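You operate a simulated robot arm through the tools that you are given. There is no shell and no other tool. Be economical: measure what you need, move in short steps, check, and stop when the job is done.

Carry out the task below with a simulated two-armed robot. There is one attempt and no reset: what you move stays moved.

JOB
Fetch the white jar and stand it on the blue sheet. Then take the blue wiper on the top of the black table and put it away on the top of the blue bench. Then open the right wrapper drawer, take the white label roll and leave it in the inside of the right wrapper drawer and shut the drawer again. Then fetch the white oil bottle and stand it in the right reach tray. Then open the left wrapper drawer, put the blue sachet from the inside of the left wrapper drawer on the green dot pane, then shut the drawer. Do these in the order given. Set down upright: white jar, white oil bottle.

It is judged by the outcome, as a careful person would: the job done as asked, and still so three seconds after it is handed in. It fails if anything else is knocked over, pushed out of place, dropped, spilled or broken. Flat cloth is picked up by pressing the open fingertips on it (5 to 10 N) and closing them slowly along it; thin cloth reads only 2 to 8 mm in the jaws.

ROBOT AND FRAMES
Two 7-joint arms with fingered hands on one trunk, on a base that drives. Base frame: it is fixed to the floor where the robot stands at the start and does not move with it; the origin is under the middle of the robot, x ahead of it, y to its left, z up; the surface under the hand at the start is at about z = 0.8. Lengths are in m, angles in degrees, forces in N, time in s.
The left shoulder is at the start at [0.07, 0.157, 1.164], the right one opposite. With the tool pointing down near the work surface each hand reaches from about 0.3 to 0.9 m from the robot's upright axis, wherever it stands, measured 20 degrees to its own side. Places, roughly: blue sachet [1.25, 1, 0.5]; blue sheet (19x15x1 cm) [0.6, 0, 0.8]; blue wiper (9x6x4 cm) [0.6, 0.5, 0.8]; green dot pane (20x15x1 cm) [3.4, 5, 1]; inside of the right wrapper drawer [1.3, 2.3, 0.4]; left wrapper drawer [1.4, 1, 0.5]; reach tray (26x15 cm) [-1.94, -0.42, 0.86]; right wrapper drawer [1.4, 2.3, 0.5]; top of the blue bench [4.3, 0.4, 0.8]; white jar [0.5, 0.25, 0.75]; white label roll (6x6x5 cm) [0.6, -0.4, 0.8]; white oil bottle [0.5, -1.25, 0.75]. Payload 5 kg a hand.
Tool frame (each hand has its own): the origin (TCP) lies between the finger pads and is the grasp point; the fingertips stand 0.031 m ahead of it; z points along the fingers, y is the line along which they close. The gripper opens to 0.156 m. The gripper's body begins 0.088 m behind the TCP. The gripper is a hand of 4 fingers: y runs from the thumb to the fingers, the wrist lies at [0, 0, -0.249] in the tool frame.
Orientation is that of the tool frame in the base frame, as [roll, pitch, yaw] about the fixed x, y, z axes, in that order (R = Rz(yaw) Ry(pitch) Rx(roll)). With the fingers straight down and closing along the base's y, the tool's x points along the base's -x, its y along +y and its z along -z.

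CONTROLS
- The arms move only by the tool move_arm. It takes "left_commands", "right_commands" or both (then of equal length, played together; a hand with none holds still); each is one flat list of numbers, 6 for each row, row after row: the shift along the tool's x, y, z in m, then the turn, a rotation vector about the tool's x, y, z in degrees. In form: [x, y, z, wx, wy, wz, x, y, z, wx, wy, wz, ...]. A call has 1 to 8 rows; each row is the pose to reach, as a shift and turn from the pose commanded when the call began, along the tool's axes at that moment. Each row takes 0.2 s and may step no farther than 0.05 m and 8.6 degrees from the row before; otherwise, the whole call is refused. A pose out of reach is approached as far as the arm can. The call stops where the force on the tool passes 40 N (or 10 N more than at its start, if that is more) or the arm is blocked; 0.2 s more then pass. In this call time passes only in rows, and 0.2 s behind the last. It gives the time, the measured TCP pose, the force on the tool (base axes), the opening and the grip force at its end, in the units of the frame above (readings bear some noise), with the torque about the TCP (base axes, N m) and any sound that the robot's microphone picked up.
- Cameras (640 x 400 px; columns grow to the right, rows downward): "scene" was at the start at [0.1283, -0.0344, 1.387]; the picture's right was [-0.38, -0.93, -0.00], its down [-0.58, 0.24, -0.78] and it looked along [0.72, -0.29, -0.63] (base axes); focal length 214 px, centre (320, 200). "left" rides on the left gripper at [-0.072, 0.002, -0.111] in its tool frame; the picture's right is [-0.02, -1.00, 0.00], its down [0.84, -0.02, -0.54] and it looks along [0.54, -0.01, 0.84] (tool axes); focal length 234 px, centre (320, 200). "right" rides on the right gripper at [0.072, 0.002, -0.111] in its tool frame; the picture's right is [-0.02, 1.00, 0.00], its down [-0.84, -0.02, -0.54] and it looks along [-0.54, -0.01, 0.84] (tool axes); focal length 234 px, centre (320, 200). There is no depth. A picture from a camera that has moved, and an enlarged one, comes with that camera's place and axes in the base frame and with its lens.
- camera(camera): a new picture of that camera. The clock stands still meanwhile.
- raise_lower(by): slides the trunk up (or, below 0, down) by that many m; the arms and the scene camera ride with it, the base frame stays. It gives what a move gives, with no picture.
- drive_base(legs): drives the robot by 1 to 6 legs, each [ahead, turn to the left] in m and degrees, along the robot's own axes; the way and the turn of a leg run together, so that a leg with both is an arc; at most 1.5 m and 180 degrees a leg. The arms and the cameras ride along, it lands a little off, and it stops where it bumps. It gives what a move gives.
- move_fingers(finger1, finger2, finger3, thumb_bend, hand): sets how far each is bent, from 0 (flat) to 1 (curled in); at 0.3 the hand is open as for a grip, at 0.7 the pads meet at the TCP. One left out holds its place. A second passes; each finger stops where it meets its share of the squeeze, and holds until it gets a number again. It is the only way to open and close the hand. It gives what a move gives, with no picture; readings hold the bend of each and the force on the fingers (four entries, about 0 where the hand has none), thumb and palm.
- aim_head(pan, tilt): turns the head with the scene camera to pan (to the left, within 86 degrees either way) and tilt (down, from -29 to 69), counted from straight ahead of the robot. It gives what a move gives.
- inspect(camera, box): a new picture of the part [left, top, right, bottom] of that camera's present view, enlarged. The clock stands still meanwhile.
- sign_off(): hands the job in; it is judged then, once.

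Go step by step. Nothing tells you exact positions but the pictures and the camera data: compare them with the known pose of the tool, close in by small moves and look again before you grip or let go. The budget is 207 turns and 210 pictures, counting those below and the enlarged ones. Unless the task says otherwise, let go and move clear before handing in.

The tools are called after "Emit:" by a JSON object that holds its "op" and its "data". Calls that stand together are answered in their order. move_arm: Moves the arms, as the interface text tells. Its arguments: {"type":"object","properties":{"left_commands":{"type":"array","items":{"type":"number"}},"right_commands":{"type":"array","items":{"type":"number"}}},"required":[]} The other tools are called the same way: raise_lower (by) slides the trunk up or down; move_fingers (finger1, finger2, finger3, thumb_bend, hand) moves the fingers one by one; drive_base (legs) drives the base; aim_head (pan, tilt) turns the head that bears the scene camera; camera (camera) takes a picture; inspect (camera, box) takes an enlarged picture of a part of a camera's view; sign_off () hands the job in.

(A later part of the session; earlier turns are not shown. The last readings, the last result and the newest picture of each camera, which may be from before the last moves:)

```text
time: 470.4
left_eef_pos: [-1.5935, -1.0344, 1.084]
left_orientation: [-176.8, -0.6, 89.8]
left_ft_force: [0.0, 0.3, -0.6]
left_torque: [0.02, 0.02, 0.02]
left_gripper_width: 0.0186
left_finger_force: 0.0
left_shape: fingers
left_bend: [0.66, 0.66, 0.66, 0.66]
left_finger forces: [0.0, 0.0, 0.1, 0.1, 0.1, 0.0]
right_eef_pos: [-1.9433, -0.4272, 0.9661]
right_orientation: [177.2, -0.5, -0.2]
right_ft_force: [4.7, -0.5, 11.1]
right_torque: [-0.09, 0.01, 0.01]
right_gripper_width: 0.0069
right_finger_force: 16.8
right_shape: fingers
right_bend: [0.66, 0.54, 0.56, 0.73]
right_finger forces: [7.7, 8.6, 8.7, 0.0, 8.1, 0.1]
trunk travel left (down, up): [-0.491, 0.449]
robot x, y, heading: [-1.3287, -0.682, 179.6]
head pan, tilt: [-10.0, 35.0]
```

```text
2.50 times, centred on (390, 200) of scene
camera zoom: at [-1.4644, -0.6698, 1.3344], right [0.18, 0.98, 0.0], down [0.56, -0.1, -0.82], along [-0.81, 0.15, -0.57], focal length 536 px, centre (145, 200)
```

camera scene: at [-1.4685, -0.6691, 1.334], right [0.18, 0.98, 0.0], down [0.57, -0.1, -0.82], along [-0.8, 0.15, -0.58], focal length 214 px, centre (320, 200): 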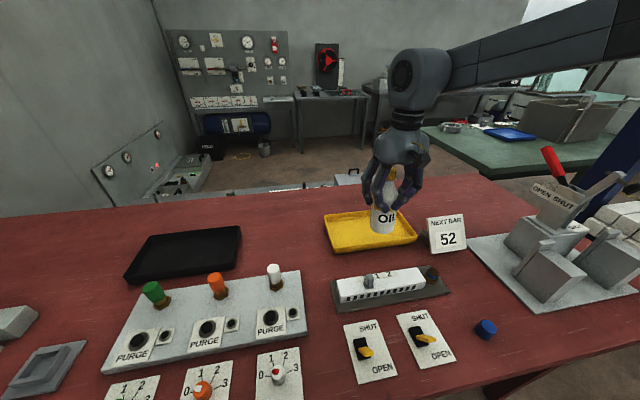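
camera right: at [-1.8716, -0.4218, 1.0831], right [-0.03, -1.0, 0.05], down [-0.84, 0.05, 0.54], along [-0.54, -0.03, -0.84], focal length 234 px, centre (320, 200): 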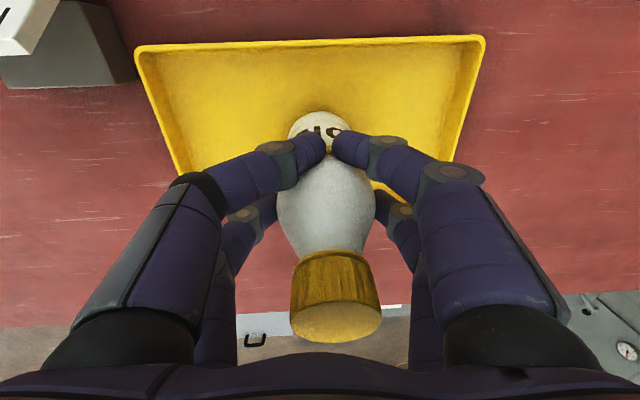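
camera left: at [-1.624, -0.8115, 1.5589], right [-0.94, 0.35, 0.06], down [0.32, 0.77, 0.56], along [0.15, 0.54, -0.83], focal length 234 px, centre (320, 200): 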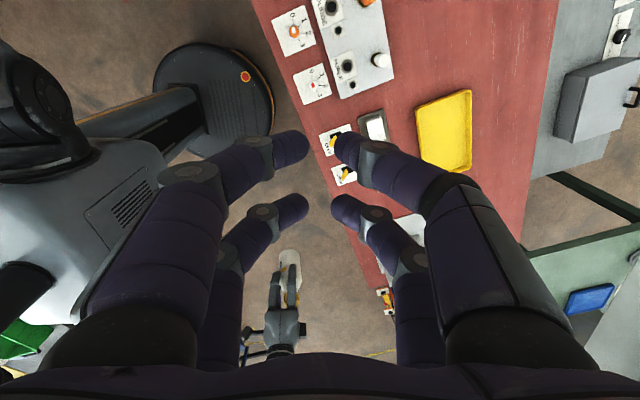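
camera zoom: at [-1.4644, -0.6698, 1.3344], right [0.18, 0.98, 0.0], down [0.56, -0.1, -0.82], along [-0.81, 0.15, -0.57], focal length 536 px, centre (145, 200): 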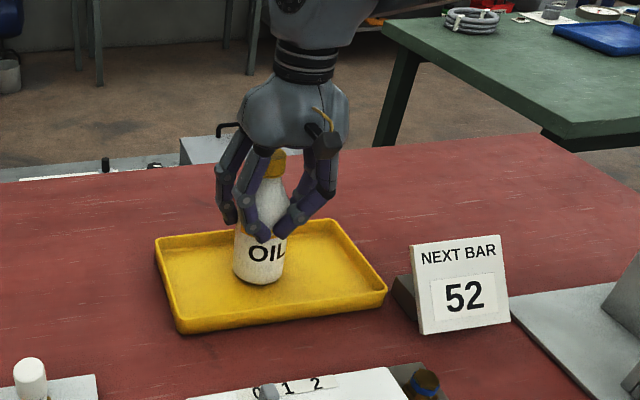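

Emit:
{"op": "move_arm", "data": {"right_commands": [0, 0, -0.003, 0, 0, 0]}}

Emit:
{"op": "move_fingers", "data": {"hand": "right", "finger1": 0.42, "finger2": 0.42, "finger3": 0.42, "thumb_bend": 0.42}}

Emit:
{"op": "camera", "data": {"camera": "right"}}

```text
time: 470.9
left_eef_pos: [-1.5949, -1.0343, 1.0835]
left_orientation: [-176.7, -0.7, 89.8]
left_ft_force: [-0.2, -0.3, -0.1]
left_torque: [0.0, 0.01, -0.05]
left_gripper_width: 0.0188
left_finger_force: 0.0
left_shape: fingers
left_bend: [0.66, 0.66, 0.66, 0.66]
left_finger forces: [0.0, 0.0, 0.0, 0.1, 0.0, 0.0]
right_eef_pos: [-1.945, -0.426, 0.9683]
right_orientation: [177.3, -0.6, -0.2]
right_ft_force: [0.4, -0.5, -2.5]
right_torque: [-0.04, 0.02, 0.03]
right_gripper_width: 0.0069
right_finger_force: 13.1
right_shape: fingers
right_bend: [0.66, 0.54, 0.57, 0.73]
right_finger forces: [5.5, 8.1, 7.2, 0.1, 6.2, 0.0]
trunk travel left (down, up): [-0.491, 0.449]
robot x, y, heading: [-1.3264, -0.6826, 179.7]
head pan, tilt: [-10.0, 35.0]
```

```text
time: 471.9
left_eef_pos: [-1.5941, -1.0349, 1.0835]
left_orientation: [-176.8, -0.7, 89.9]
left_ft_force: [0.1, 0.7, -0.2]
left_torque: [0.0, 0.0, 0.01]
left_gripper_width: 0.0188
left_finger_force: 0.0
left_shape: fingers
left_bend: [0.66, 0.66, 0.66, 0.66]
left_finger forces: [0.0, 0.0, 0.0, 0.1, 0.0, 0.0]
right_eef_pos: [-1.9441, -0.4256, 0.9706]
right_orientation: [177.3, -0.5, -0.1]
right_ft_force: [0.3, -0.4, 0.2]
right_torque: [0.0, 0.01, -0.06]
right_gripper_width: 0.1125
right_finger_force: 0.0
right_shape: fingers
right_bend: [0.42, 0.42, 0.42, 0.42]
right_finger forces: [0.0, 0.0, 0.0, 0.1, 0.1, 0.1]
trunk travel left (down, up): [-0.491, 0.449]
robot x, y, heading: [-1.3268, -0.6822, 179.4]
head pan, tilt: [-10.0, 35.0]
```

```text
74 pictures are left
camera right: at [-1.8723, -0.4236, 1.0814], right [-0.03, -1.0, 0.05], down [-0.84, 0.05, 0.54], along [-0.54, -0.02, -0.84], focal length 234 px, centre (320, 200)
```

right: 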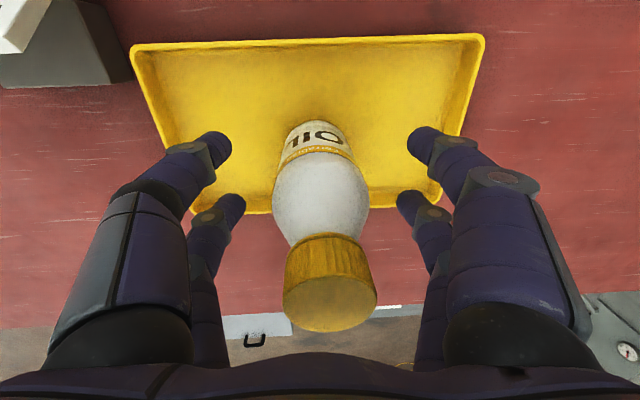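

The bottle stands upright in the tray. I'll rise 3 cm, then slide the hand back in +x with the fingers either side of the bottle.

Emit:
{"op": "move_arm", "data": {"right_commands": [0, 0, -0.015, 0, 0, 0, 0, 0, -0.03, 0, 0, 0, 0.03, 0, -0.03, 0, 0, 0, 0.07, 0, -0.03, 0, 0, 0, 0.11, 0, -0.04, 0, 0, 0, 0.15, 0, -0.05, 0, 0, 0, 0.19, 0, -0.06, 0, 0, 0, 0.23, 0, -0.07, 0, 0, 0]}}

Emit:
{"op": "inspect", "data": {"camera": "scene", "box": [270, 100, 510, 290]}}

```text
time: 473.6
left_eef_pos: [-1.5914, -1.0337, 1.0846]
left_orientation: [-176.8, -0.7, 89.8]
left_ft_force: [0.8, 0.0, -0.4]
left_torque: [0.0, 0.07, 0.01]
left_gripper_width: 0.0187
left_finger_force: 0.0
left_shape: fingers
left_bend: [0.66, 0.66, 0.66, 0.66]
left_finger forces: [0.0, 0.1, 0.1, 0.1, 0.0, 0.0]
right_eef_pos: [-1.711, -0.4233, 1.0431]
right_orientation: [177.3, -0.3, -0.1]
right_ft_force: [-0.5, -0.5, -0.4]
right_torque: [0.02, 0.03, -0.02]
right_gripper_width: 0.1124
right_finger_force: 0.0
right_shape: fingers
right_bend: [0.42, 0.42, 0.42, 0.42]
right_finger forces: [0.0, 0.0, 0.1, 0.0, 0.1, 0.0]
trunk travel left (down, up): [-0.491, 0.449]
robot x, y, heading: [-1.3293, -0.6811, 179.5]
head pan, tilt: [-10.0, 35.0]
```

```text
2.11 times, centred on (390, 195) of scene
camera zoom: at [-1.4635, -0.669, 1.3346], right [0.18, 0.98, 0.0], down [0.56, -0.1, -0.82], along [-0.81, 0.15, -0.57], focal length 452 px, centre (173, 210)
```

zoom: 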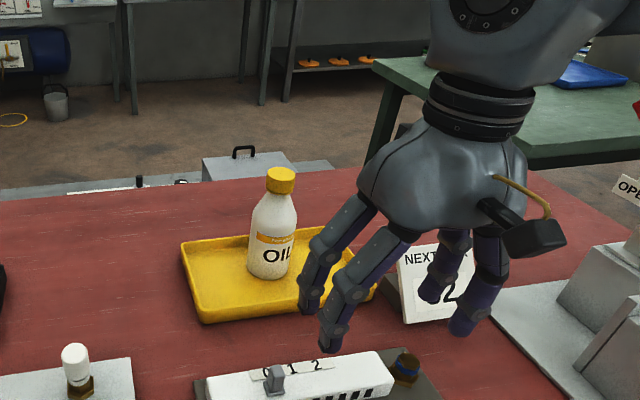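

The oil bottle is delivered. Last job: the left wrapper drawer and the blue sachet. I'll back off, raise the trunk, and drive round again.

Emit:
{"op": "drive_base", "data": {"legs": [[-0.7, 0]]}}

Emit:
{"op": "raise_lower", "data": {"by": 0.2}}

Emit:
{"op": "drive_base", "data": {"legs": [[0, -90], [1.5, 0], [1.5, 0], [0.75, 0]]}}

Emit:
{"op": "aim_head", "data": {"pan": -60, "tilt": 25}}

Emit:
{"op": "camera", "data": {"camera": "scene"}}

```text
time: 477.5
left_eef_pos: [-0.8807, -1.0385, 1.0843]
left_orientation: [-176.8, -0.7, 89.9]
left_ft_force: [0.0, 0.5, 0.4]
left_torque: [0.03, 0.0, -0.02]
left_gripper_width: 0.0185
left_finger_force: 0.0
left_shape: fingers
left_bend: [0.66, 0.66, 0.66, 0.66]
left_finger forces: [0.1, 0.0, 0.0, 0.1, 0.0, 0.0]
right_eef_pos: [-1.0031, -0.4265, 1.0428]
right_orientation: [177.3, -0.5, -0.1]
right_ft_force: [0.7, -0.2, 0.2]
right_torque: [0.02, -0.02, -0.04]
right_gripper_width: 0.1123
right_finger_force: 0.0
right_shape: fingers
right_bend: [0.42, 0.42, 0.42, 0.42]
right_finger forces: [0.1, 0.0, 0.0, 0.0, 0.0, 0.0]
trunk travel left (down, up): [-0.491, 0.449]
robot x, y, heading: [-0.6158, -0.6849, 179.9]
head pan, tilt: [-10.0, 35.0]
```

```text
time: 479.7
left_eef_pos: [-0.8818, -1.0368, 1.2834]
left_orientation: [-176.8, -0.6, 90.0]
left_ft_force: [-0.6, -0.1, -0.4]
left_torque: [0.01, 0.01, -0.02]
left_gripper_width: 0.019
left_finger_force: 0.1
left_shape: fingers
left_bend: [0.66, 0.66, 0.66, 0.66]
left_finger forces: [0.0, 0.0, 0.0, 0.0, 0.1, 0.0]
right_eef_pos: [-1.0039, -0.4261, 1.2419]
right_orientation: [177.3, -0.5, 0.0]
right_ft_force: [0.0, 1.0, -0.4]
right_torque: [-0.02, 0.01, 0.0]
right_gripper_width: 0.1123
right_finger_force: 0.1
right_shape: fingers
right_bend: [0.42, 0.42, 0.42, 0.42]
right_finger forces: [0.1, 0.1, 0.1, 0.0, 0.0, 0.0]
trunk travel left (down, up): [-0.691, 0.249]
robot x, y, heading: [-0.6152, -0.6847, 179.9]
head pan, tilt: [-10.0, 35.0]
```

```text
time: 501.8
left_eef_pos: [-1.1311, 3.3362, 1.2848]
left_orientation: [-176.7, -0.7, 2.9]
left_ft_force: [1.0, -0.4, -0.5]
left_torque: [0.0, -0.01, 0.04]
left_gripper_width: 0.0188
left_finger_force: 0.0
left_shape: fingers
left_bend: [0.66, 0.66, 0.66, 0.66]
left_finger forces: [0.0, 0.1, 0.0, 0.0, 0.1, 0.1]
right_eef_pos: [-0.5286, 3.4892, 1.2431]
right_orientation: [177.3, -0.6, -87.1]
right_ft_force: [0.5, 0.7, 0.1]
right_torque: [0.01, 0.01, -0.01]
right_gripper_width: 0.1125
right_finger_force: 0.1
right_shape: fingers
right_bend: [0.42, 0.42, 0.42, 0.42]
right_finger forces: [0.0, 0.0, 0.0, 0.0, 0.0, 0.1]
trunk travel left (down, up): [-0.691, 0.249]
robot x, y, heading: [-0.7641, 3.0881, 92.9]
head pan, tilt: [-10.0, 35.0]
```

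```text
time: 502.9
left_eef_pos: [-1.1328, 3.3374, 1.2836]
left_orientation: [-176.8, -0.7, 2.8]
left_ft_force: [-0.1, -0.2, -0.1]
left_torque: [-0.01, 0.0, -0.01]
left_gripper_width: 0.0188
left_finger_force: 0.0
left_shape: fingers
left_bend: [0.66, 0.66, 0.66, 0.66]
left_finger forces: [0.0, 0.0, 0.0, 0.0, 0.0, 0.1]
right_eef_pos: [-0.5277, 3.4891, 1.2422]
right_orientation: [177.4, -0.5, -87.2]
right_ft_force: [0.5, 0.1, 0.9]
right_torque: [0.03, -0.02, -0.02]
right_gripper_width: 0.1122
right_finger_force: 0.1
right_shape: fingers
right_bend: [0.42, 0.42, 0.42, 0.42]
right_finger forces: [0.1, 0.1, 0.0, 0.0, 0.1, 0.1]
trunk travel left (down, up): [-0.691, 0.249]
robot x, y, heading: [-0.769, 3.0911, 93.1]
head pan, tilt: [-60.0, 25.0]
```

```text
72 pictures are left
camera scene: at [-0.6939, 3.1884, 1.5501], right [0.54, -0.84, 0.0], down [-0.36, -0.23, -0.91], along [0.76, 0.49, -0.42], focal length 214 px, centre (320, 200)
```

scene: 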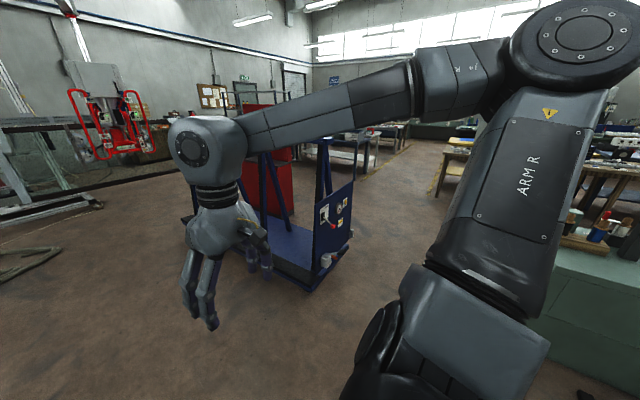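

Emit:
{"op": "drive_base", "data": {"legs": [[0, -93], [1.5, 0], [1.5, 0], [0.15, 0], [0, -90]]}}

Emit:
{"op": "drive_base", "data": {"legs": [[1.5, 0], [0.5, 0], [0, -90]]}}

Emit:
{"op": "aim_head", "data": {"pan": 0, "tilt": 45}}

Emit:
{"op": "camera", "data": {"camera": "scene"}}

```text
time: 526.3
left_eef_pos: [2.7977, 2.9188, 1.2841]
left_orientation: [-176.9, -0.7, -176.4]
left_ft_force: [0.4, -0.5, -0.3]
left_torque: [0.01, 0.03, 0.0]
left_gripper_width: 0.0189
left_finger_force: 0.1
left_shape: fingers
left_bend: [0.66, 0.66, 0.66, 0.66]
left_finger forces: [0.0, 0.1, 0.0, 0.0, 0.0, 0.0]
right_eef_pos: [2.1951, 2.7597, 1.2418]
right_orientation: [177.3, -0.5, 93.7]
right_ft_force: [-0.1, -0.2, -0.3]
right_torque: [-0.02, 0.01, -0.03]
right_gripper_width: 0.1122
right_finger_force: 0.1
right_shape: fingers
right_bend: [0.42, 0.42, 0.42, 0.42]
right_finger forces: [0.0, 0.0, 0.0, 0.0, 0.1, 0.0]
trunk travel left (down, up): [-0.691, 0.249]
robot x, y, heading: [2.4314, 3.1644, -86.6]
head pan, tilt: [-60.0, 25.0]
```

```text
time: 540.0
left_eef_pos: [2.2841, 0.8409, 1.2852]
left_orientation: [-176.7, -0.7, 91.6]
left_ft_force: [0.3, 0.3, 0.1]
left_torque: [0.0, -0.03, -0.01]
left_gripper_width: 0.0187
left_finger_force: 0.1
left_shape: fingers
left_bend: [0.66, 0.66, 0.66, 0.66]
left_finger forces: [0.0, 0.0, 0.0, 0.0, 0.0, 0.0]
right_eef_pos: [2.145, 1.4476, 1.2426]
right_orientation: [177.4, -0.6, 1.6]
right_ft_force: [0.0, 0.0, 0.0]
right_torque: [0.0, 0.03, -0.04]
right_gripper_width: 0.1125
right_finger_force: 0.1
right_shape: fingers
right_bend: [0.42, 0.42, 0.42, 0.42]
right_finger forces: [0.0, 0.0, 0.1, 0.1, 0.0, 0.1]
trunk travel left (down, up): [-0.691, 0.249]
robot x, y, heading: [2.5399, 1.2022, -178.3]
head pan, tilt: [-60.0, 25.0]
```

```text
time: 541.3
left_eef_pos: [2.2844, 0.8423, 1.284]
left_orientation: [-176.8, -0.7, 91.6]
left_ft_force: [-0.1, -0.1, 0.0]
left_torque: [0.0, -0.05, -0.02]
left_gripper_width: 0.0186
left_finger_force: 0.1
left_shape: fingers
left_bend: [0.66, 0.66, 0.66, 0.66]
left_finger forces: [0.0, 0.0, 0.0, 0.1, 0.0, 0.0]
right_eef_pos: [2.1447, 1.4481, 1.2429]
right_orientation: [177.4, -0.5, 1.5]
right_ft_force: [1.2, 0.2, -0.7]
right_torque: [0.01, 0.0, 0.02]
right_gripper_width: 0.1125
right_finger_force: 0.1
right_shape: fingers
right_bend: [0.42, 0.42, 0.42, 0.42]
right_finger forces: [0.1, 0.0, 0.0, 0.0, 0.0, 0.1]
trunk travel left (down, up): [-0.691, 0.249]
robot x, y, heading: [2.5395, 1.1998, -178.8]
head pan, tilt: [0.0, 45.0]
```

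```text
71 pictures are left
camera scene: at [2.4067, 1.1948, 1.5195], right [-0.03, 1.0, 0.0], down [0.71, 0.02, -0.71], along [-0.71, -0.02, -0.71], focal length 214 px, centre (320, 200)
```

scene: 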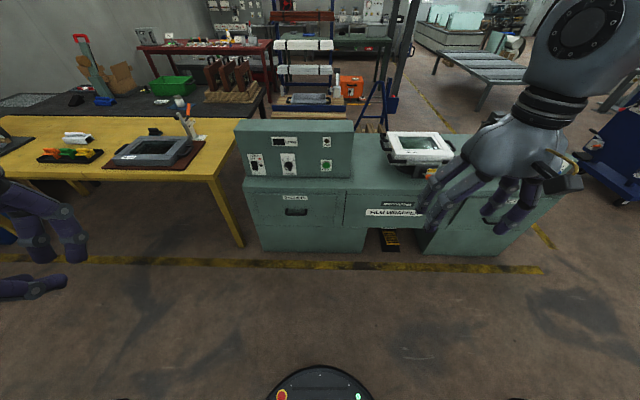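

The left wrapper drawer's handle is ahead-left at y ≈ 1.03. I'll drive forward 12 cm, lower the trunk, and triangulate the handle.

Emit:
{"op": "drive_base", "data": {"legs": [[0.12, 0]]}}

Emit:
{"op": "inspect", "data": {"camera": "scene", "box": [220, 170, 360, 270]}}

Emit:
{"op": "raise_lower", "data": {"by": -0.34}}

Emit:
{"op": "inspect", "data": {"camera": "scene", "box": [220, 130, 360, 230]}}

```text
time: 542.5
left_eef_pos: [2.1636, 0.8368, 1.2842]
left_orientation: [-176.7, -0.7, 91.5]
left_ft_force: [-0.4, -0.4, 0.0]
left_torque: [0.0, 0.01, -0.05]
left_gripper_width: 0.0188
left_finger_force: 0.0
left_shape: fingers
left_bend: [0.66, 0.66, 0.66, 0.66]
left_finger forces: [0.0, 0.0, 0.0, 0.0, 0.0, 0.0]
right_eef_pos: [2.025, 1.4448, 1.2427]
right_orientation: [177.2, -0.4, 1.6]
right_ft_force: [0.3, -2.0, 0.3]
right_torque: [0.01, 0.02, 0.01]
right_gripper_width: 0.1124
right_finger_force: 0.0
right_shape: fingers
right_bend: [0.42, 0.42, 0.42, 0.42]
right_finger forces: [0.0, 0.1, 0.0, 0.1, 0.1, 0.0]
trunk travel left (down, up): [-0.691, 0.249]
robot x, y, heading: [2.4152, 1.1947, -178.6]
head pan, tilt: [0.0, 45.0]
```

```text
4.00 times, centred on (290, 220) of scene
camera zoom: at [2.2872, 1.1919, 1.5196], right [-0.02, 1.0, 0.0], down [0.71, 0.02, -0.71], along [-0.71, -0.02, -0.71], focal length 858 px, centre (440, 120)
```

zoom: 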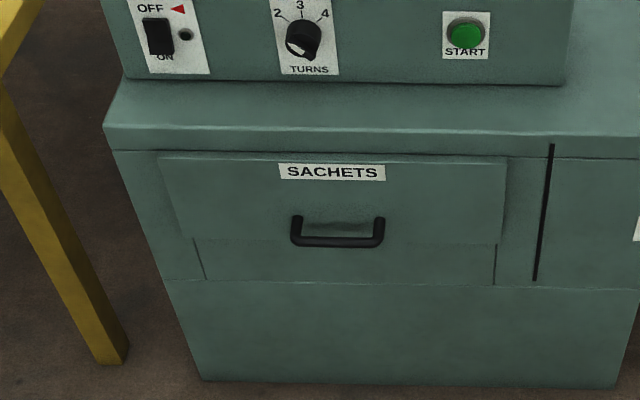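

```text
time: 545.9
left_eef_pos: [2.1634, 0.8399, 0.9436]
left_orientation: [-176.7, -0.7, 91.5]
left_ft_force: [0.1, -0.5, 0.2]
left_torque: [0.0, 0.0, 0.02]
left_gripper_width: 0.0186
left_finger_force: 0.0
left_shape: fingers
left_bend: [0.66, 0.66, 0.66, 0.66]
left_finger forces: [0.0, 0.0, 0.1, 0.0, 0.1, 0.0]
right_eef_pos: [2.0252, 1.4455, 0.9021]
right_orientation: [177.3, -0.4, 1.6]
right_ft_force: [-0.6, 0.5, 0.2]
right_torque: [0.02, 0.0, 0.0]
right_gripper_width: 0.1125
right_finger_force: 0.0
right_shape: fingers
right_bend: [0.42, 0.42, 0.42, 0.42]
right_finger forces: [0.0, 0.1, 0.0, 0.0, 0.0, 0.0]
trunk travel left (down, up): [-0.351, 0.589]
robot x, y, heading: [2.4183, 1.1951, -178.7]
head pan, tilt: [0.0, 45.0]
```

```text
4.00 times, centred on (290, 180) of scene
camera zoom: at [2.2862, 1.1919, 1.1795], right [-0.02, 1.0, 0.0], down [0.71, 0.02, -0.71], along [-0.71, -0.02, -0.71], focal length 858 px, centre (440, 280)
```

zoom: 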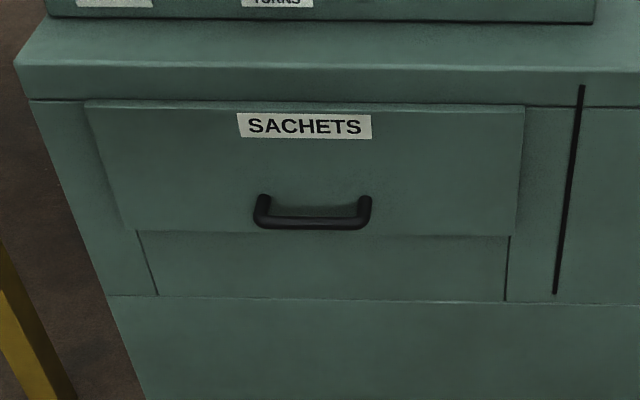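

The handle bar is at (1.545, 1.025, 0.525). I'll bring the left hand forward toward it.

Emit:
{"op": "move_fingers", "data": {"hand": "left", "finger1": 0.48, "finger2": 0.48, "finger3": 0.48, "thumb_bend": 0.48}}

Emit:
{"op": "move_arm", "data": {"left_commands": [0.0141, -0.041, 0.0224, 0, 0, 0, 0.0282, -0.082, 0.0448, 0, 0, 0, 0.0423, -0.123, 0.0672, 0, 0, 0, 0.0564, -0.164, 0.0896, 0, 0, 0, 0.0705, -0.205, 0.112, 0, 0, 0, 0.0846, -0.246, 0.1344, 0, 0, 0, 0.0987, -0.287, 0.1568, 0, 0, 0, 0.1128, -0.328, 0.1792, 0, 0, 0]}}

Emit:
{"op": "move_arm", "data": {"left_commands": [0.0141, -0.041, 0.0224, 8, 0, 0, 0.0282, -0.082, 0.0448, 16, 0, 0, 0.0282, -0.082, 0.0448, 24, 0, 0, 0.0282, -0.082, 0.0448, 32, 0, 0, 0.0282, -0.082, 0.0448, 40, 0, 0, 0.0282, -0.082, 0.0448, 48, 0, 0, 0.0282, -0.082, 0.0448, 56, 0, 0]}}

Emit:
{"op": "camera", "data": {"camera": "left"}}

```text
time: 546.9
left_eef_pos: [2.1633, 0.8377, 0.9451]
left_orientation: [-176.8, -0.8, 91.5]
left_ft_force: [0.8, -0.6, 0.1]
left_torque: [-0.01, 0.04, 0.02]
left_gripper_width: 0.0883
left_finger_force: 0.0
left_shape: fingers
left_bend: [0.48, 0.48, 0.48, 0.48]
left_finger forces: [0.0, 0.1, 0.0, 0.0, 0.2, 0.0]
right_eef_pos: [2.0254, 1.4469, 0.9026]
right_orientation: [177.2, -0.6, 1.5]
right_ft_force: [-0.2, 0.5, -0.7]
right_torque: [0.03, -0.02, 0.02]
right_gripper_width: 0.1125
right_finger_force: 0.1
right_shape: fingers
right_bend: [0.42, 0.42, 0.42, 0.42]
right_finger forces: [0.0, 0.0, 0.0, 0.0, 0.0, 0.0]
trunk travel left (down, up): [-0.351, 0.589]
robot x, y, heading: [2.4173, 1.197, -178.6]
head pan, tilt: [0.0, 45.0]
```

```text
time: 548.7
left_eef_pos: [1.8184, 0.9447, 0.7819]
left_orientation: [-177.0, -0.8, 91.5]
left_ft_force: [-0.8, 0.0, -0.7]
left_torque: [-0.01, -0.13, -0.01]
left_gripper_width: 0.0886
left_finger_force: 0.2
left_shape: fingers
left_bend: [0.48, 0.48, 0.48, 0.48]
left_finger forces: [0.1, 0.0, 0.0, 0.0, 0.0, 0.0]
right_eef_pos: [2.0222, 1.4459, 0.9007]
right_orientation: [177.3, -0.9, 1.6]
right_ft_force: [-0.2, 0.3, -0.7]
right_torque: [0.01, -0.07, -0.02]
right_gripper_width: 0.1127
right_finger_force: 0.0
right_shape: fingers
right_bend: [0.42, 0.42, 0.42, 0.42]
right_finger forces: [0.0, 0.0, 0.0, 0.1, 0.0, 0.1]
trunk travel left (down, up): [-0.351, 0.589]
robot x, y, heading: [2.4203, 1.1986, -178.5]
head pan, tilt: [0.0, 45.0]
```

```text
time: 550.3
left_eef_pos: [1.7367, 0.9694, 0.7472]
left_orientation: [-120.5, -0.8, 91.6]
left_ft_force: [0.6, 0.3, 0.7]
left_torque: [-0.01, -0.02, -0.02]
left_gripper_width: 0.0887
left_finger_force: 0.0
left_shape: fingers
left_bend: [0.48, 0.48, 0.48, 0.48]
left_finger forces: [0.0, 0.0, 0.1, 0.0, 0.0, 0.0]
right_eef_pos: [2.0241, 1.4458, 0.9019]
right_orientation: [177.5, -0.6, 1.5]
right_ft_force: [-0.5, 0.0, 0.9]
right_torque: [0.01, 0.02, 0.0]
right_gripper_width: 0.1126
right_finger_force: 0.1
right_shape: fingers
right_bend: [0.42, 0.42, 0.42, 0.42]
right_finger forces: [0.0, 0.1, 0.0, 0.0, 0.0, 0.0]
trunk travel left (down, up): [-0.351, 0.589]
robot x, y, heading: [2.418, 1.1974, -178.9]
head pan, tilt: [0.0, 45.0]
```

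```text
68 pictures are left
camera left: at [1.8354, 0.8999, 0.8], right [-0.51, -0.05, 0.86], down [0.44, 0.85, 0.31], along [-0.74, 0.53, -0.41], focal length 234 px, centre (320, 200)
```

left: 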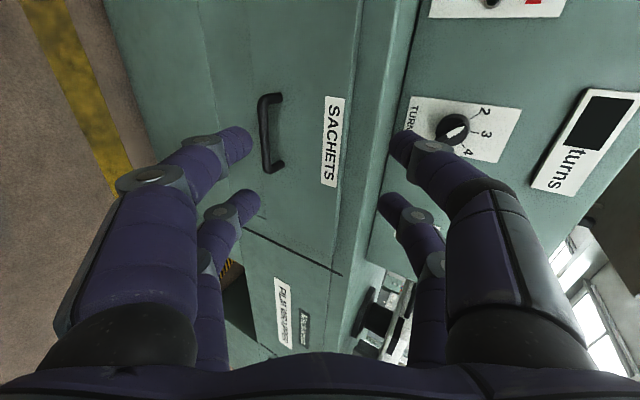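

The hand orientation is exact this time. I'll move to a pre-grasp in line with the bar.

Emit:
{"op": "move_arm", "data": {"left_commands": [0.0112, 0.0188, 0.034, 0, 0, 0, 0.0224, 0.0376, 0.068, 0, 0, 0, 0.0336, 0.0564, 0.102, 0, 0, 0, 0.0448, 0.0752, 0.136, 0, 0, 0, 0.056, 0.0937, 0.17, 0, 0, 0]}}

Emit:
{"op": "camera", "data": {"camera": "left"}}

```text
time: 551.5
left_eef_pos: [1.6663, 0.9981, 0.6217]
left_orientation: [-120.8, -0.7, 91.5]
left_ft_force: [0.8, 1.3, 0.4]
left_torque: [0.01, -0.01, 0.01]
left_gripper_width: 0.0887
left_finger_force: 0.1
left_shape: fingers
left_bend: [0.48, 0.48, 0.48, 0.48]
left_finger forces: [0.0, 0.1, 0.0, 0.0, 0.0, 0.0]
left hand out of reach, approached as far as the arm can: row 4, 5
right_eef_pos: [2.0261, 1.4453, 0.902]
right_orientation: [177.3, -0.7, 1.5]
right_ft_force: [0.0, 0.1, 0.0]
right_torque: [0.02, 0.0, -0.01]
right_gripper_width: 0.1125
right_finger_force: 0.0
right_shape: fingers
right_bend: [0.42, 0.42, 0.42, 0.42]
right_finger forces: [0.1, 0.1, 0.1, 0.0, 0.0, 0.1]
trunk travel left (down, up): [-0.351, 0.589]
robot x, y, heading: [2.4205, 1.1972, -178.9]
head pan, tilt: [0.0, 45.0]
```

```text
67 pictures are left
camera left: at [1.7643, 0.9269, 0.677], right [-0.51, -0.05, 0.86], down [0.44, 0.85, 0.31], along [-0.74, 0.53, -0.41], focal length 234 px, centre (320, 200)
```

left: 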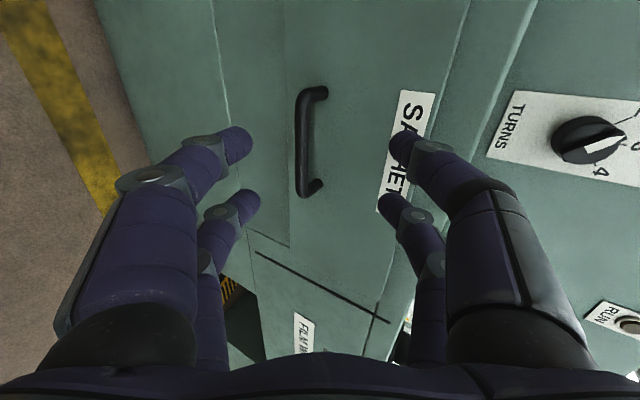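

The arm reached its limit. I'll lower the trunk 6 cm and then continue.

Emit:
{"op": "raise_lower", "data": {"by": -0.06}}

Emit:
{"op": "move_arm", "data": {"left_commands": [0.007, -0.007, 0.025, 0, 0, 0, 0.014, -0.014, 0.045, 0, 0, 0, 0.02, -0.018, 0.065, 0, 0, 0]}}

Emit:
{"op": "camera", "data": {"camera": "left"}}

```text
time: 552.5
left_eef_pos: [1.6663, 0.9975, 0.565]
left_orientation: [-120.7, -0.7, 91.6]
left_ft_force: [0.2, -0.2, 0.3]
left_torque: [-0.03, -0.01, -0.02]
left_gripper_width: 0.0885
left_finger_force: 0.0
left_shape: fingers
left_bend: [0.48, 0.48, 0.48, 0.48]
left_finger forces: [0.0, 0.0, 0.0, 0.1, 0.0, 0.0]
right_eef_pos: [2.0247, 1.4466, 0.8419]
right_orientation: [177.4, -0.5, 1.5]
right_ft_force: [0.3, -0.2, 0.5]
right_torque: [-0.01, 0.06, -0.02]
right_gripper_width: 0.1126
right_finger_force: 0.2
right_shape: fingers
right_bend: [0.42, 0.42, 0.42, 0.42]
right_finger forces: [0.1, 0.0, 0.0, 0.0, 0.1, 0.0]
trunk travel left (down, up): [-0.291, 0.649]
robot x, y, heading: [2.4177, 1.1984, -178.7]
head pan, tilt: [0.0, 45.0]
```

```text
time: 553.3
left_eef_pos: [1.6362, 0.9905, 0.5781]
left_orientation: [-120.8, -0.7, 91.5]
left_ft_force: [0.2, -0.1, -0.3]
left_torque: [0.01, 0.01, -0.02]
left_gripper_width: 0.0888
left_finger_force: 0.0
left_shape: fingers
left_bend: [0.48, 0.48, 0.48, 0.48]
left_finger forces: [0.0, 0.0, 0.0, 0.1, 0.0, 0.0]
left hand out of reach, approached as far as the arm can: row 1, 2, 3
right_eef_pos: [2.0256, 1.4459, 0.8416]
right_orientation: [177.2, -0.5, 1.5]
right_ft_force: [-0.6, -0.2, -0.2]
right_torque: [0.0, 0.01, 0.02]
right_gripper_width: 0.1128
right_finger_force: 0.0
right_shape: fingers
right_bend: [0.42, 0.42, 0.42, 0.42]
right_finger forces: [0.0, 0.0, 0.0, 0.0, 0.1, 0.1]
trunk travel left (down, up): [-0.291, 0.649]
robot x, y, heading: [2.4204, 1.1969, -178.7]
head pan, tilt: [0.0, 45.0]
```

```text
66 pictures are left
camera left: at [1.7343, 0.92, 0.6329], right [-0.51, -0.05, 0.86], down [0.44, 0.85, 0.31], along [-0.74, 0.53, -0.41], focal length 234 px, centre (320, 200)
```

left: 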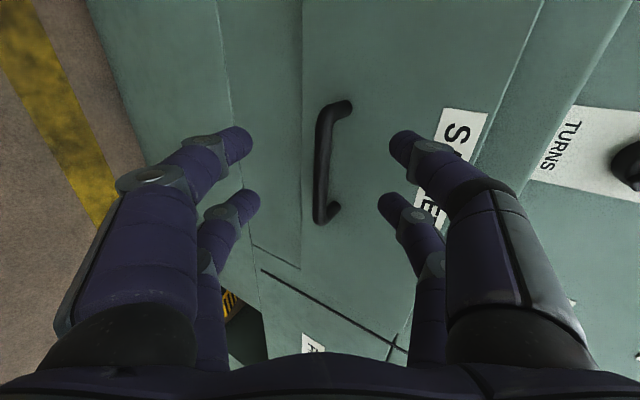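

The orientation is good, but I need 2–3 cm more in +y. I'll lower the trunk 4 cm and try a sideways shift.

Emit:
{"op": "raise_lower", "data": {"by": -0.04}}

Emit:
{"op": "move_arm", "data": {"left_commands": [0.015, 0.01, -0.015, 0, 0, 0, 0.032, 0.012, -0.02, 0, 0, 0]}}

Emit:
{"op": "camera", "data": {"camera": "left"}}

```text
time: 554.1
left_eef_pos: [1.6374, 0.9909, 0.5383]
left_orientation: [-120.8, -0.7, 91.5]
left_ft_force: [-0.1, 0.0, 0.6]
left_torque: [0.02, 0.01, 0.0]
left_gripper_width: 0.0885
left_finger_force: 0.2
left_shape: fingers
left_bend: [0.48, 0.48, 0.48, 0.48]
left_finger forces: [0.0, 0.0, 0.0, 0.1, 0.0, 0.0]
right_eef_pos: [2.0254, 1.4454, 0.8025]
right_orientation: [177.3, -0.6, 1.4]
right_ft_force: [1.2, 0.1, 0.9]
right_torque: [-0.02, 0.02, 0.02]
right_gripper_width: 0.1123
right_finger_force: 0.0
right_shape: fingers
right_bend: [0.42, 0.42, 0.42, 0.42]
right_finger forces: [0.0, 0.0, 0.0, 0.1, 0.0, 0.1]
trunk travel left (down, up): [-0.251, 0.689]
robot x, y, heading: [2.4204, 1.1978, -178.7]
head pan, tilt: [0.0, 45.0]
```

```text
time: 554.7
left_eef_pos: [1.6629, 1.0191, 0.5439]
left_orientation: [-120.8, -0.9, 91.4]
left_ft_force: [0.2, 0.4, 0.7]
left_torque: [0.02, -0.01, 0.02]
left_gripper_width: 0.0889
left_finger_force: 0.1
left_shape: fingers
left_bend: [0.48, 0.48, 0.48, 0.48]
left_finger forces: [0.0, 0.0, 0.1, 0.1, 0.1, 0.0]
left hand out of reach, approached as far as the arm can: row 2
right_eef_pos: [2.0251, 1.446, 0.8019]
right_orientation: [177.3, -0.5, 1.5]
right_ft_force: [0.4, -0.4, 0.0]
right_torque: [0.01, 0.02, 0.01]
right_gripper_width: 0.1126
right_finger_force: 0.1
right_shape: fingers
right_bend: [0.42, 0.42, 0.42, 0.42]
right_finger forces: [0.1, 0.0, 0.1, 0.0, 0.0, 0.1]
trunk travel left (down, up): [-0.251, 0.689]
robot x, y, heading: [2.4183, 1.1967, -178.6]
head pan, tilt: [0.0, 45.0]
```

```text
65 pictures are left
camera left: at [1.7596, 0.9483, 0.5971], right [-0.51, -0.05, 0.86], down [0.44, 0.85, 0.31], along [-0.74, 0.53, -0.41], focal length 234 px, centre (320, 200)
```

left: 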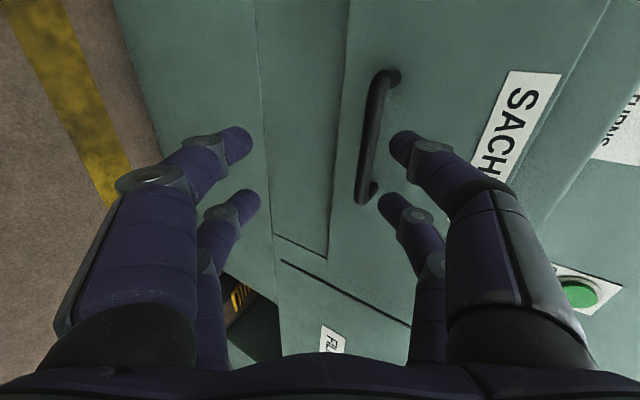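

The bar lies straight ahead between thumb and fingers. I'll close the distance by driving forward 9.5 cm.

Emit:
{"op": "drive_base", "data": {"legs": [[0.095, 0]]}}

Emit:
{"op": "camera", "data": {"camera": "left"}}

```text
time: 555.8
left_eef_pos: [1.567, 1.0151, 0.5428]
left_orientation: [-120.9, -0.7, 91.3]
left_ft_force: [3.8, 0.1, 0.8]
left_torque: [0.01, 0.18, -0.1]
left_gripper_width: 0.0881
left_finger_force: 2.3
left_shape: fingers
left_bend: [0.48, 0.48, 0.49, 0.48]
left_finger forces: [0.0, 0.0, 2.4, 0.0, 1.8, 0.0]
right_eef_pos: [1.9302, 1.4435, 0.8022]
right_orientation: [177.3, -0.4, 1.6]
right_ft_force: [-0.1, 0.4, 1.1]
right_torque: [0.01, 0.04, 0.0]
right_gripper_width: 0.1124
right_finger_force: 0.1
right_shape: fingers
right_bend: [0.42, 0.42, 0.42, 0.42]
right_finger forces: [0.1, 0.1, 0.1, 0.0, 0.0, 0.0]
trunk travel left (down, up): [-0.251, 0.689]
robot x, y, heading: [2.3231, 1.1887, -178.7]
head pan, tilt: [0.0, 45.0]
```

```text
64 pictures are left
camera left: at [1.6648, 0.9459, 0.5968], right [-0.51, -0.05, 0.86], down [0.44, 0.85, 0.31], along [-0.74, 0.53, -0.41], focal length 234 px, centre (320, 200)
```

left: 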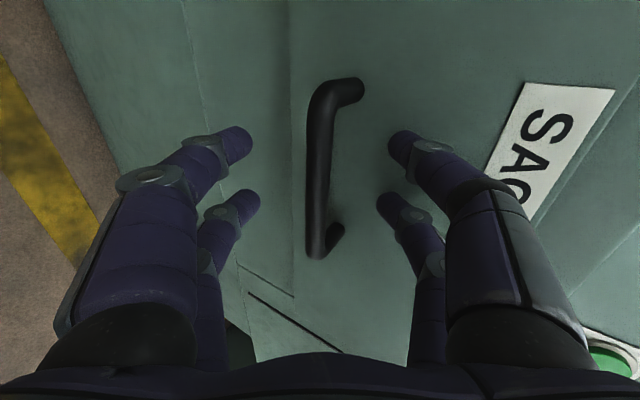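

The bar is centred between the fingers, and the thumb just touches the face. I'll close.

Emit:
{"op": "move_fingers", "data": {"hand": "left", "finger1": 0.75, "finger2": 0.75, "finger3": 0.75, "thumb_bend": 0.75}}

Emit:
{"op": "camera", "data": {"camera": "left"}}

```text
time: 556.8
left_eef_pos: [1.5668, 1.0164, 0.5433]
left_orientation: [-120.9, -0.8, 91.3]
left_ft_force: [-3.0, -0.2, 0.0]
left_torque: [-0.14, -0.06, -0.08]
left_gripper_width: 0.0146
left_finger_force: 16.7
left_shape: fingers
left_bend: [0.66, 0.66, 0.68, 0.68]
left_finger forces: [8.0, 8.0, 5.8, 0.0, 11.6, 0.1]
right_eef_pos: [1.9298, 1.4436, 0.8025]
right_orientation: [177.3, -0.6, 1.6]
right_ft_force: [1.3, -0.7, -0.1]
right_torque: [-0.02, -0.04, 0.0]
right_gripper_width: 0.1124
right_finger_force: 0.0
right_shape: fingers
right_bend: [0.42, 0.42, 0.42, 0.42]
right_finger forces: [0.0, 0.1, 0.0, 0.0, 0.0, 0.0]
trunk travel left (down, up): [-0.251, 0.689]
robot x, y, heading: [2.3247, 1.1933, -178.3]
head pan, tilt: [0.0, 45.0]
```

```text
63 pictures are left
camera left: at [1.6645, 0.9458, 0.5969], right [-0.51, -0.05, 0.86], down [0.44, 0.85, 0.31], along [-0.74, 0.53, -0.41], focal length 234 px, centre (320, 200)
```

left: 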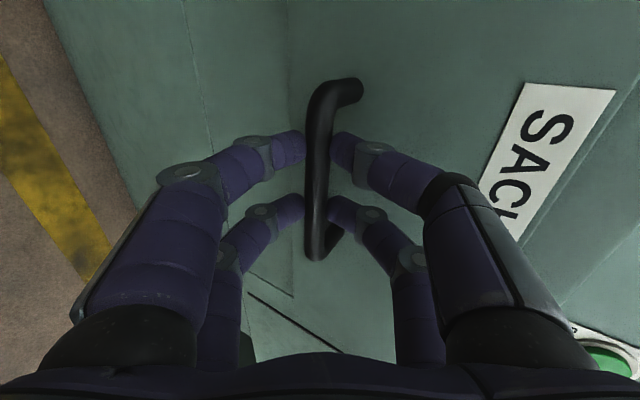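

Gripped. I'll pull the drawer by driving back 24 cm.

Emit:
{"op": "drive_base", "data": {"legs": [[-0.24, 0]]}}

Emit:
{"op": "camera", "data": {"camera": "scene"}}

```text
time: 558.6
left_eef_pos: [1.8113, 1.0198, 0.5422]
left_orientation: [-120.8, -0.9, 91.5]
left_ft_force: [-1.0, -29.2, 0.4]
left_torque: [-0.51, -0.02, 0.45]
left_gripper_width: 0.015
left_finger_force: 16.9
left_shape: fingers
left_bend: [0.66, 0.65, 0.71, 0.68]
left_finger forces: [8.4, 8.3, 5.7, 0.1, 11.4, 0.1]
right_eef_pos: [2.1746, 1.4491, 0.8029]
right_orientation: [177.4, -0.6, 1.4]
right_ft_force: [0.5, 0.0, 0.1]
right_torque: [-0.02, 0.01, 0.0]
right_gripper_width: 0.1123
right_finger_force: 0.1
right_shape: fingers
right_bend: [0.42, 0.42, 0.42, 0.42]
right_finger forces: [0.0, 0.1, 0.0, 0.1, 0.1, 0.0]
trunk travel left (down, up): [-0.251, 0.689]
robot x, y, heading: [2.5666, 1.2023, -178.4]
head pan, tilt: [0.0, 45.0]
```

```text
62 pictures are left
camera scene: at [2.4354, 1.1939, 1.0795], right [-0.03, 1.0, 0.0], down [0.71, 0.02, -0.71], along [-0.71, -0.02, -0.71], focal length 214 px, centre (320, 200)
```

scene: 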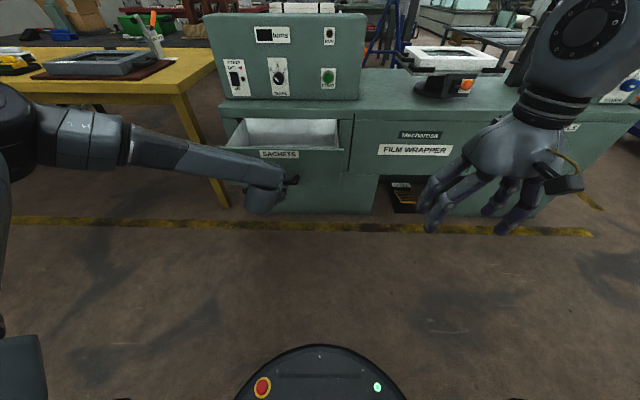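

The drawer is open. I'll release the handle, back off a little, and turn the left hand back to point down.

Emit:
{"op": "move_fingers", "data": {"hand": "left", "finger1": 0.4, "finger2": 0.4, "finger3": 0.4, "thumb_bend": 0.4}}

Emit:
{"op": "drive_base", "data": {"legs": [[-0.15, 0]]}}

Emit:
{"op": "raise_lower", "data": {"by": 0.3}}

Emit:
{"op": "move_arm", "data": {"left_commands": [0, 0, 0, -8.5, 0, 0, 0, 0, 0, -17, 0, 0, 0, 0, 0, -25.5, 0, 0, 0, 0, 0, -34, 0, 0, 0, 0, 0, -42.5, 0, 0, 0, 0, 0, -51, 0, 0, 0, 0, 0, -59, 0, 0]}}

Emit:
{"op": "inspect", "data": {"camera": "scene", "box": [200, 130, 400, 270]}}

```text
time: 559.6
left_eef_pos: [1.8114, 1.0204, 0.5429]
left_orientation: [-120.9, -0.7, 91.4]
left_ft_force: [-0.5, -1.0, 0.1]
left_torque: [-0.02, 0.0, -0.01]
left_gripper_width: 0.1205
left_finger_force: 0.0
left_shape: fingers
left_bend: [0.4, 0.4, 0.4, 0.4]
left_finger forces: [0.0, 0.1, 0.0, 0.0, 0.0, 0.0]
right_eef_pos: [2.1748, 1.449, 0.8019]
right_orientation: [177.4, -0.6, 1.5]
right_ft_force: [-0.4, -0.3, -0.3]
right_torque: [-0.01, -0.02, 0.01]
right_gripper_width: 0.1127
right_finger_force: 0.1
right_shape: fingers
right_bend: [0.42, 0.42, 0.42, 0.42]
right_finger forces: [0.0, 0.1, 0.1, 0.0, 0.1, 0.0]
trunk travel left (down, up): [-0.251, 0.689]
robot x, y, heading: [2.5688, 1.1991, -178.7]
head pan, tilt: [0.0, 45.0]
```

```text
time: 561.0
left_eef_pos: [1.9626, 1.0239, 0.5435]
left_orientation: [-120.7, -0.7, 91.5]
left_ft_force: [-0.5, 0.0, -0.1]
left_torque: [-0.01, -0.02, 0.02]
left_gripper_width: 0.1205
left_finger_force: 0.1
left_shape: fingers
left_bend: [0.4, 0.4, 0.4, 0.4]
left_finger forces: [0.0, 0.1, 0.1, 0.0, 0.0, 0.1]
right_eef_pos: [2.3269, 1.4536, 0.8027]
right_orientation: [177.2, -0.5, 1.5]
right_ft_force: [0.2, -0.5, 0.3]
right_torque: [0.01, 0.03, 0.0]
right_gripper_width: 0.1127
right_finger_force: 0.0
right_shape: fingers
right_bend: [0.42, 0.42, 0.42, 0.42]
right_finger forces: [0.0, 0.0, 0.1, 0.0, 0.0, 0.0]
trunk travel left (down, up): [-0.251, 0.689]
robot x, y, heading: [2.7169, 1.2071, -178.7]
head pan, tilt: [0.0, 45.0]
```

```text
time: 564.0
left_eef_pos: [1.9609, 1.0247, 0.8426]
left_orientation: [-120.9, -0.6, 91.5]
left_ft_force: [0.1, -0.5, -0.1]
left_torque: [-0.04, -0.02, 0.0]
left_gripper_width: 0.1204
left_finger_force: 0.1
left_shape: fingers
left_bend: [0.4, 0.4, 0.4, 0.4]
left_finger forces: [0.0, 0.1, 0.0, 0.0, 0.0, 0.0]
right_eef_pos: [2.324, 1.454, 1.1018]
right_orientation: [177.3, -0.6, 1.5]
right_ft_force: [0.4, -0.1, 0.4]
right_torque: [-0.01, -0.02, -0.02]
right_gripper_width: 0.1127
right_finger_force: 0.0
right_shape: fingers
right_bend: [0.42, 0.42, 0.42, 0.42]
right_finger forces: [0.0, 0.0, 0.0, 0.0, 0.0, 0.0]
trunk travel left (down, up): [-0.551, 0.389]
robot x, y, heading: [2.7189, 1.2028, -178.5]
head pan, tilt: [0.0, 45.0]
```

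```text
time: 565.6
left_eef_pos: [2.0208, 0.9905, 0.8707]
left_orientation: [-179.9, -0.9, 91.5]
left_ft_force: [0.6, 0.0, 0.0]
left_torque: [0.01, 0.03, -0.01]
left_gripper_width: 0.1207
left_finger_force: 0.0
left_shape: fingers
left_bend: [0.4, 0.4, 0.4, 0.4]
left_finger forces: [0.0, 0.0, 0.0, 0.0, 0.1, 0.0]
left hand out of reach, approached as far as the arm can: row 4, 5, 6, 7
right_eef_pos: [2.3257, 1.4534, 1.1028]
right_orientation: [177.2, -0.5, 1.5]
right_ft_force: [0.7, 0.6, -0.2]
right_torque: [0.01, 0.02, 0.0]
right_gripper_width: 0.1128
right_finger_force: 0.0
right_shape: fingers
right_bend: [0.42, 0.42, 0.42, 0.42]
right_finger forces: [0.0, 0.0, 0.0, 0.0, 0.0, 0.0]
trunk travel left (down, up): [-0.551, 0.389]
robot x, y, heading: [2.7192, 1.2042, -178.7]
head pan, tilt: [0.0, 45.0]
```

```text
2.86 times, centred on (300, 200) of scene
camera zoom: at [2.586, 1.1992, 1.3795], right [-0.03, 1.0, 0.0], down [0.71, 0.02, -0.71], along [-0.71, -0.02, -0.71], focal length 613 px, centre (377, 200)
```

zoom: 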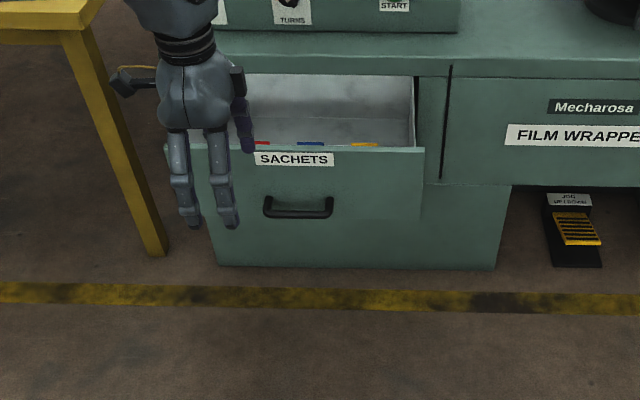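

In the drawer I see a red, a blue and a yellow sachet. I'll raise the trunk, drive forward and look from above with the left camera.

Emit:
{"op": "raise_lower", "data": {"by": 0.2}}

Emit:
{"op": "drive_base", "data": {"legs": [[0.36, 0]]}}

Emit:
{"op": "camera", "data": {"camera": "left"}}

Emit:
{"op": "inspect", "data": {"camera": "scene", "box": [200, 130, 400, 290]}}

```text
time: 567.8
left_eef_pos: [2.0218, 0.9896, 1.0699]
left_orientation: [-179.8, -0.7, 91.6]
left_ft_force: [0.6, -0.4, -0.2]
left_torque: [-0.01, 0.04, 0.02]
left_gripper_width: 0.1207
left_finger_force: 0.0
left_shape: fingers
left_bend: [0.4, 0.4, 0.4, 0.4]
left_finger forces: [0.0, 0.1, 0.1, 0.0, 0.0, 0.1]
right_eef_pos: [2.3256, 1.4536, 1.3032]
right_orientation: [177.3, -0.6, 1.5]
right_ft_force: [0.7, -0.8, -0.4]
right_torque: [0.02, 0.02, -0.03]
right_gripper_width: 0.1126
right_finger_force: 0.1
right_shape: fingers
right_bend: [0.42, 0.42, 0.42, 0.42]
right_finger forces: [0.0, 0.0, 0.0, 0.0, 0.0, 0.1]
trunk travel left (down, up): [-0.751, 0.189]
robot x, y, heading: [2.7207, 1.2076, -178.3]
head pan, tilt: [0.0, 45.0]
```

```text
time: 570.1
left_eef_pos: [1.6659, 0.9821, 1.0711]
left_orientation: [-179.7, -0.8, 91.4]
left_ft_force: [0.3, 1.0, 0.2]
left_torque: [-0.03, 0.01, 0.01]
left_gripper_width: 0.1208
left_finger_force: 0.2
left_shape: fingers
left_bend: [0.4, 0.4, 0.4, 0.4]
left_finger forces: [0.0, 0.0, 0.0, 0.1, 0.1, 0.1]
right_eef_pos: [1.9715, 1.4456, 1.3029]
right_orientation: [177.3, -0.5, 1.4]
right_ft_force: [0.0, 0.3, 0.4]
right_torque: [0.01, -0.03, 0.0]
right_gripper_width: 0.1124
right_finger_force: 0.1
right_shape: fingers
right_bend: [0.42, 0.42, 0.42, 0.42]
right_finger forces: [0.1, 0.1, 0.0, 0.0, 0.0, 0.0]
trunk travel left (down, up): [-0.751, 0.189]
robot x, y, heading: [2.3647, 1.1981, -178.8]
head pan, tilt: [0.0, 45.0]
```

```text
60 pictures are left
camera left: at [1.6702, 0.9084, 1.1808], right [-1.0, -0.05, 0.01], down [-0.04, 0.83, 0.56], along [-0.03, 0.55, -0.83], focal length 234 px, centre (320, 200)
```

left: 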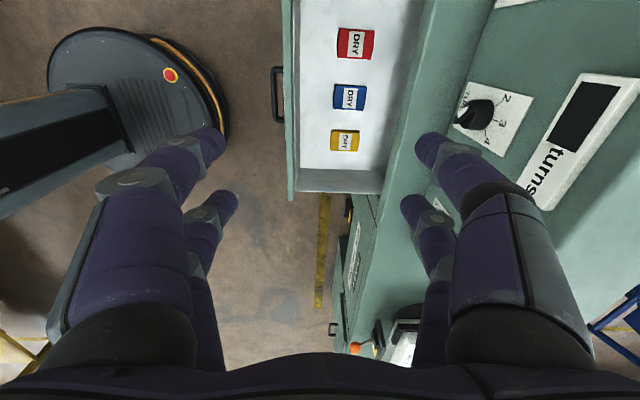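

```text
2.50 times, centred on (300, 210) of scene
camera zoom: at [2.2316, 1.1909, 1.5797], right [-0.02, 1.0, 0.0], down [0.71, 0.02, -0.71], along [-0.71, -0.02, -0.71], focal length 536 px, centre (370, 175)
```

zoom: 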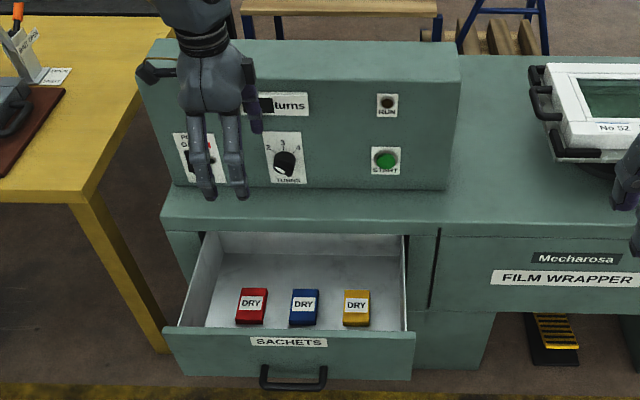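

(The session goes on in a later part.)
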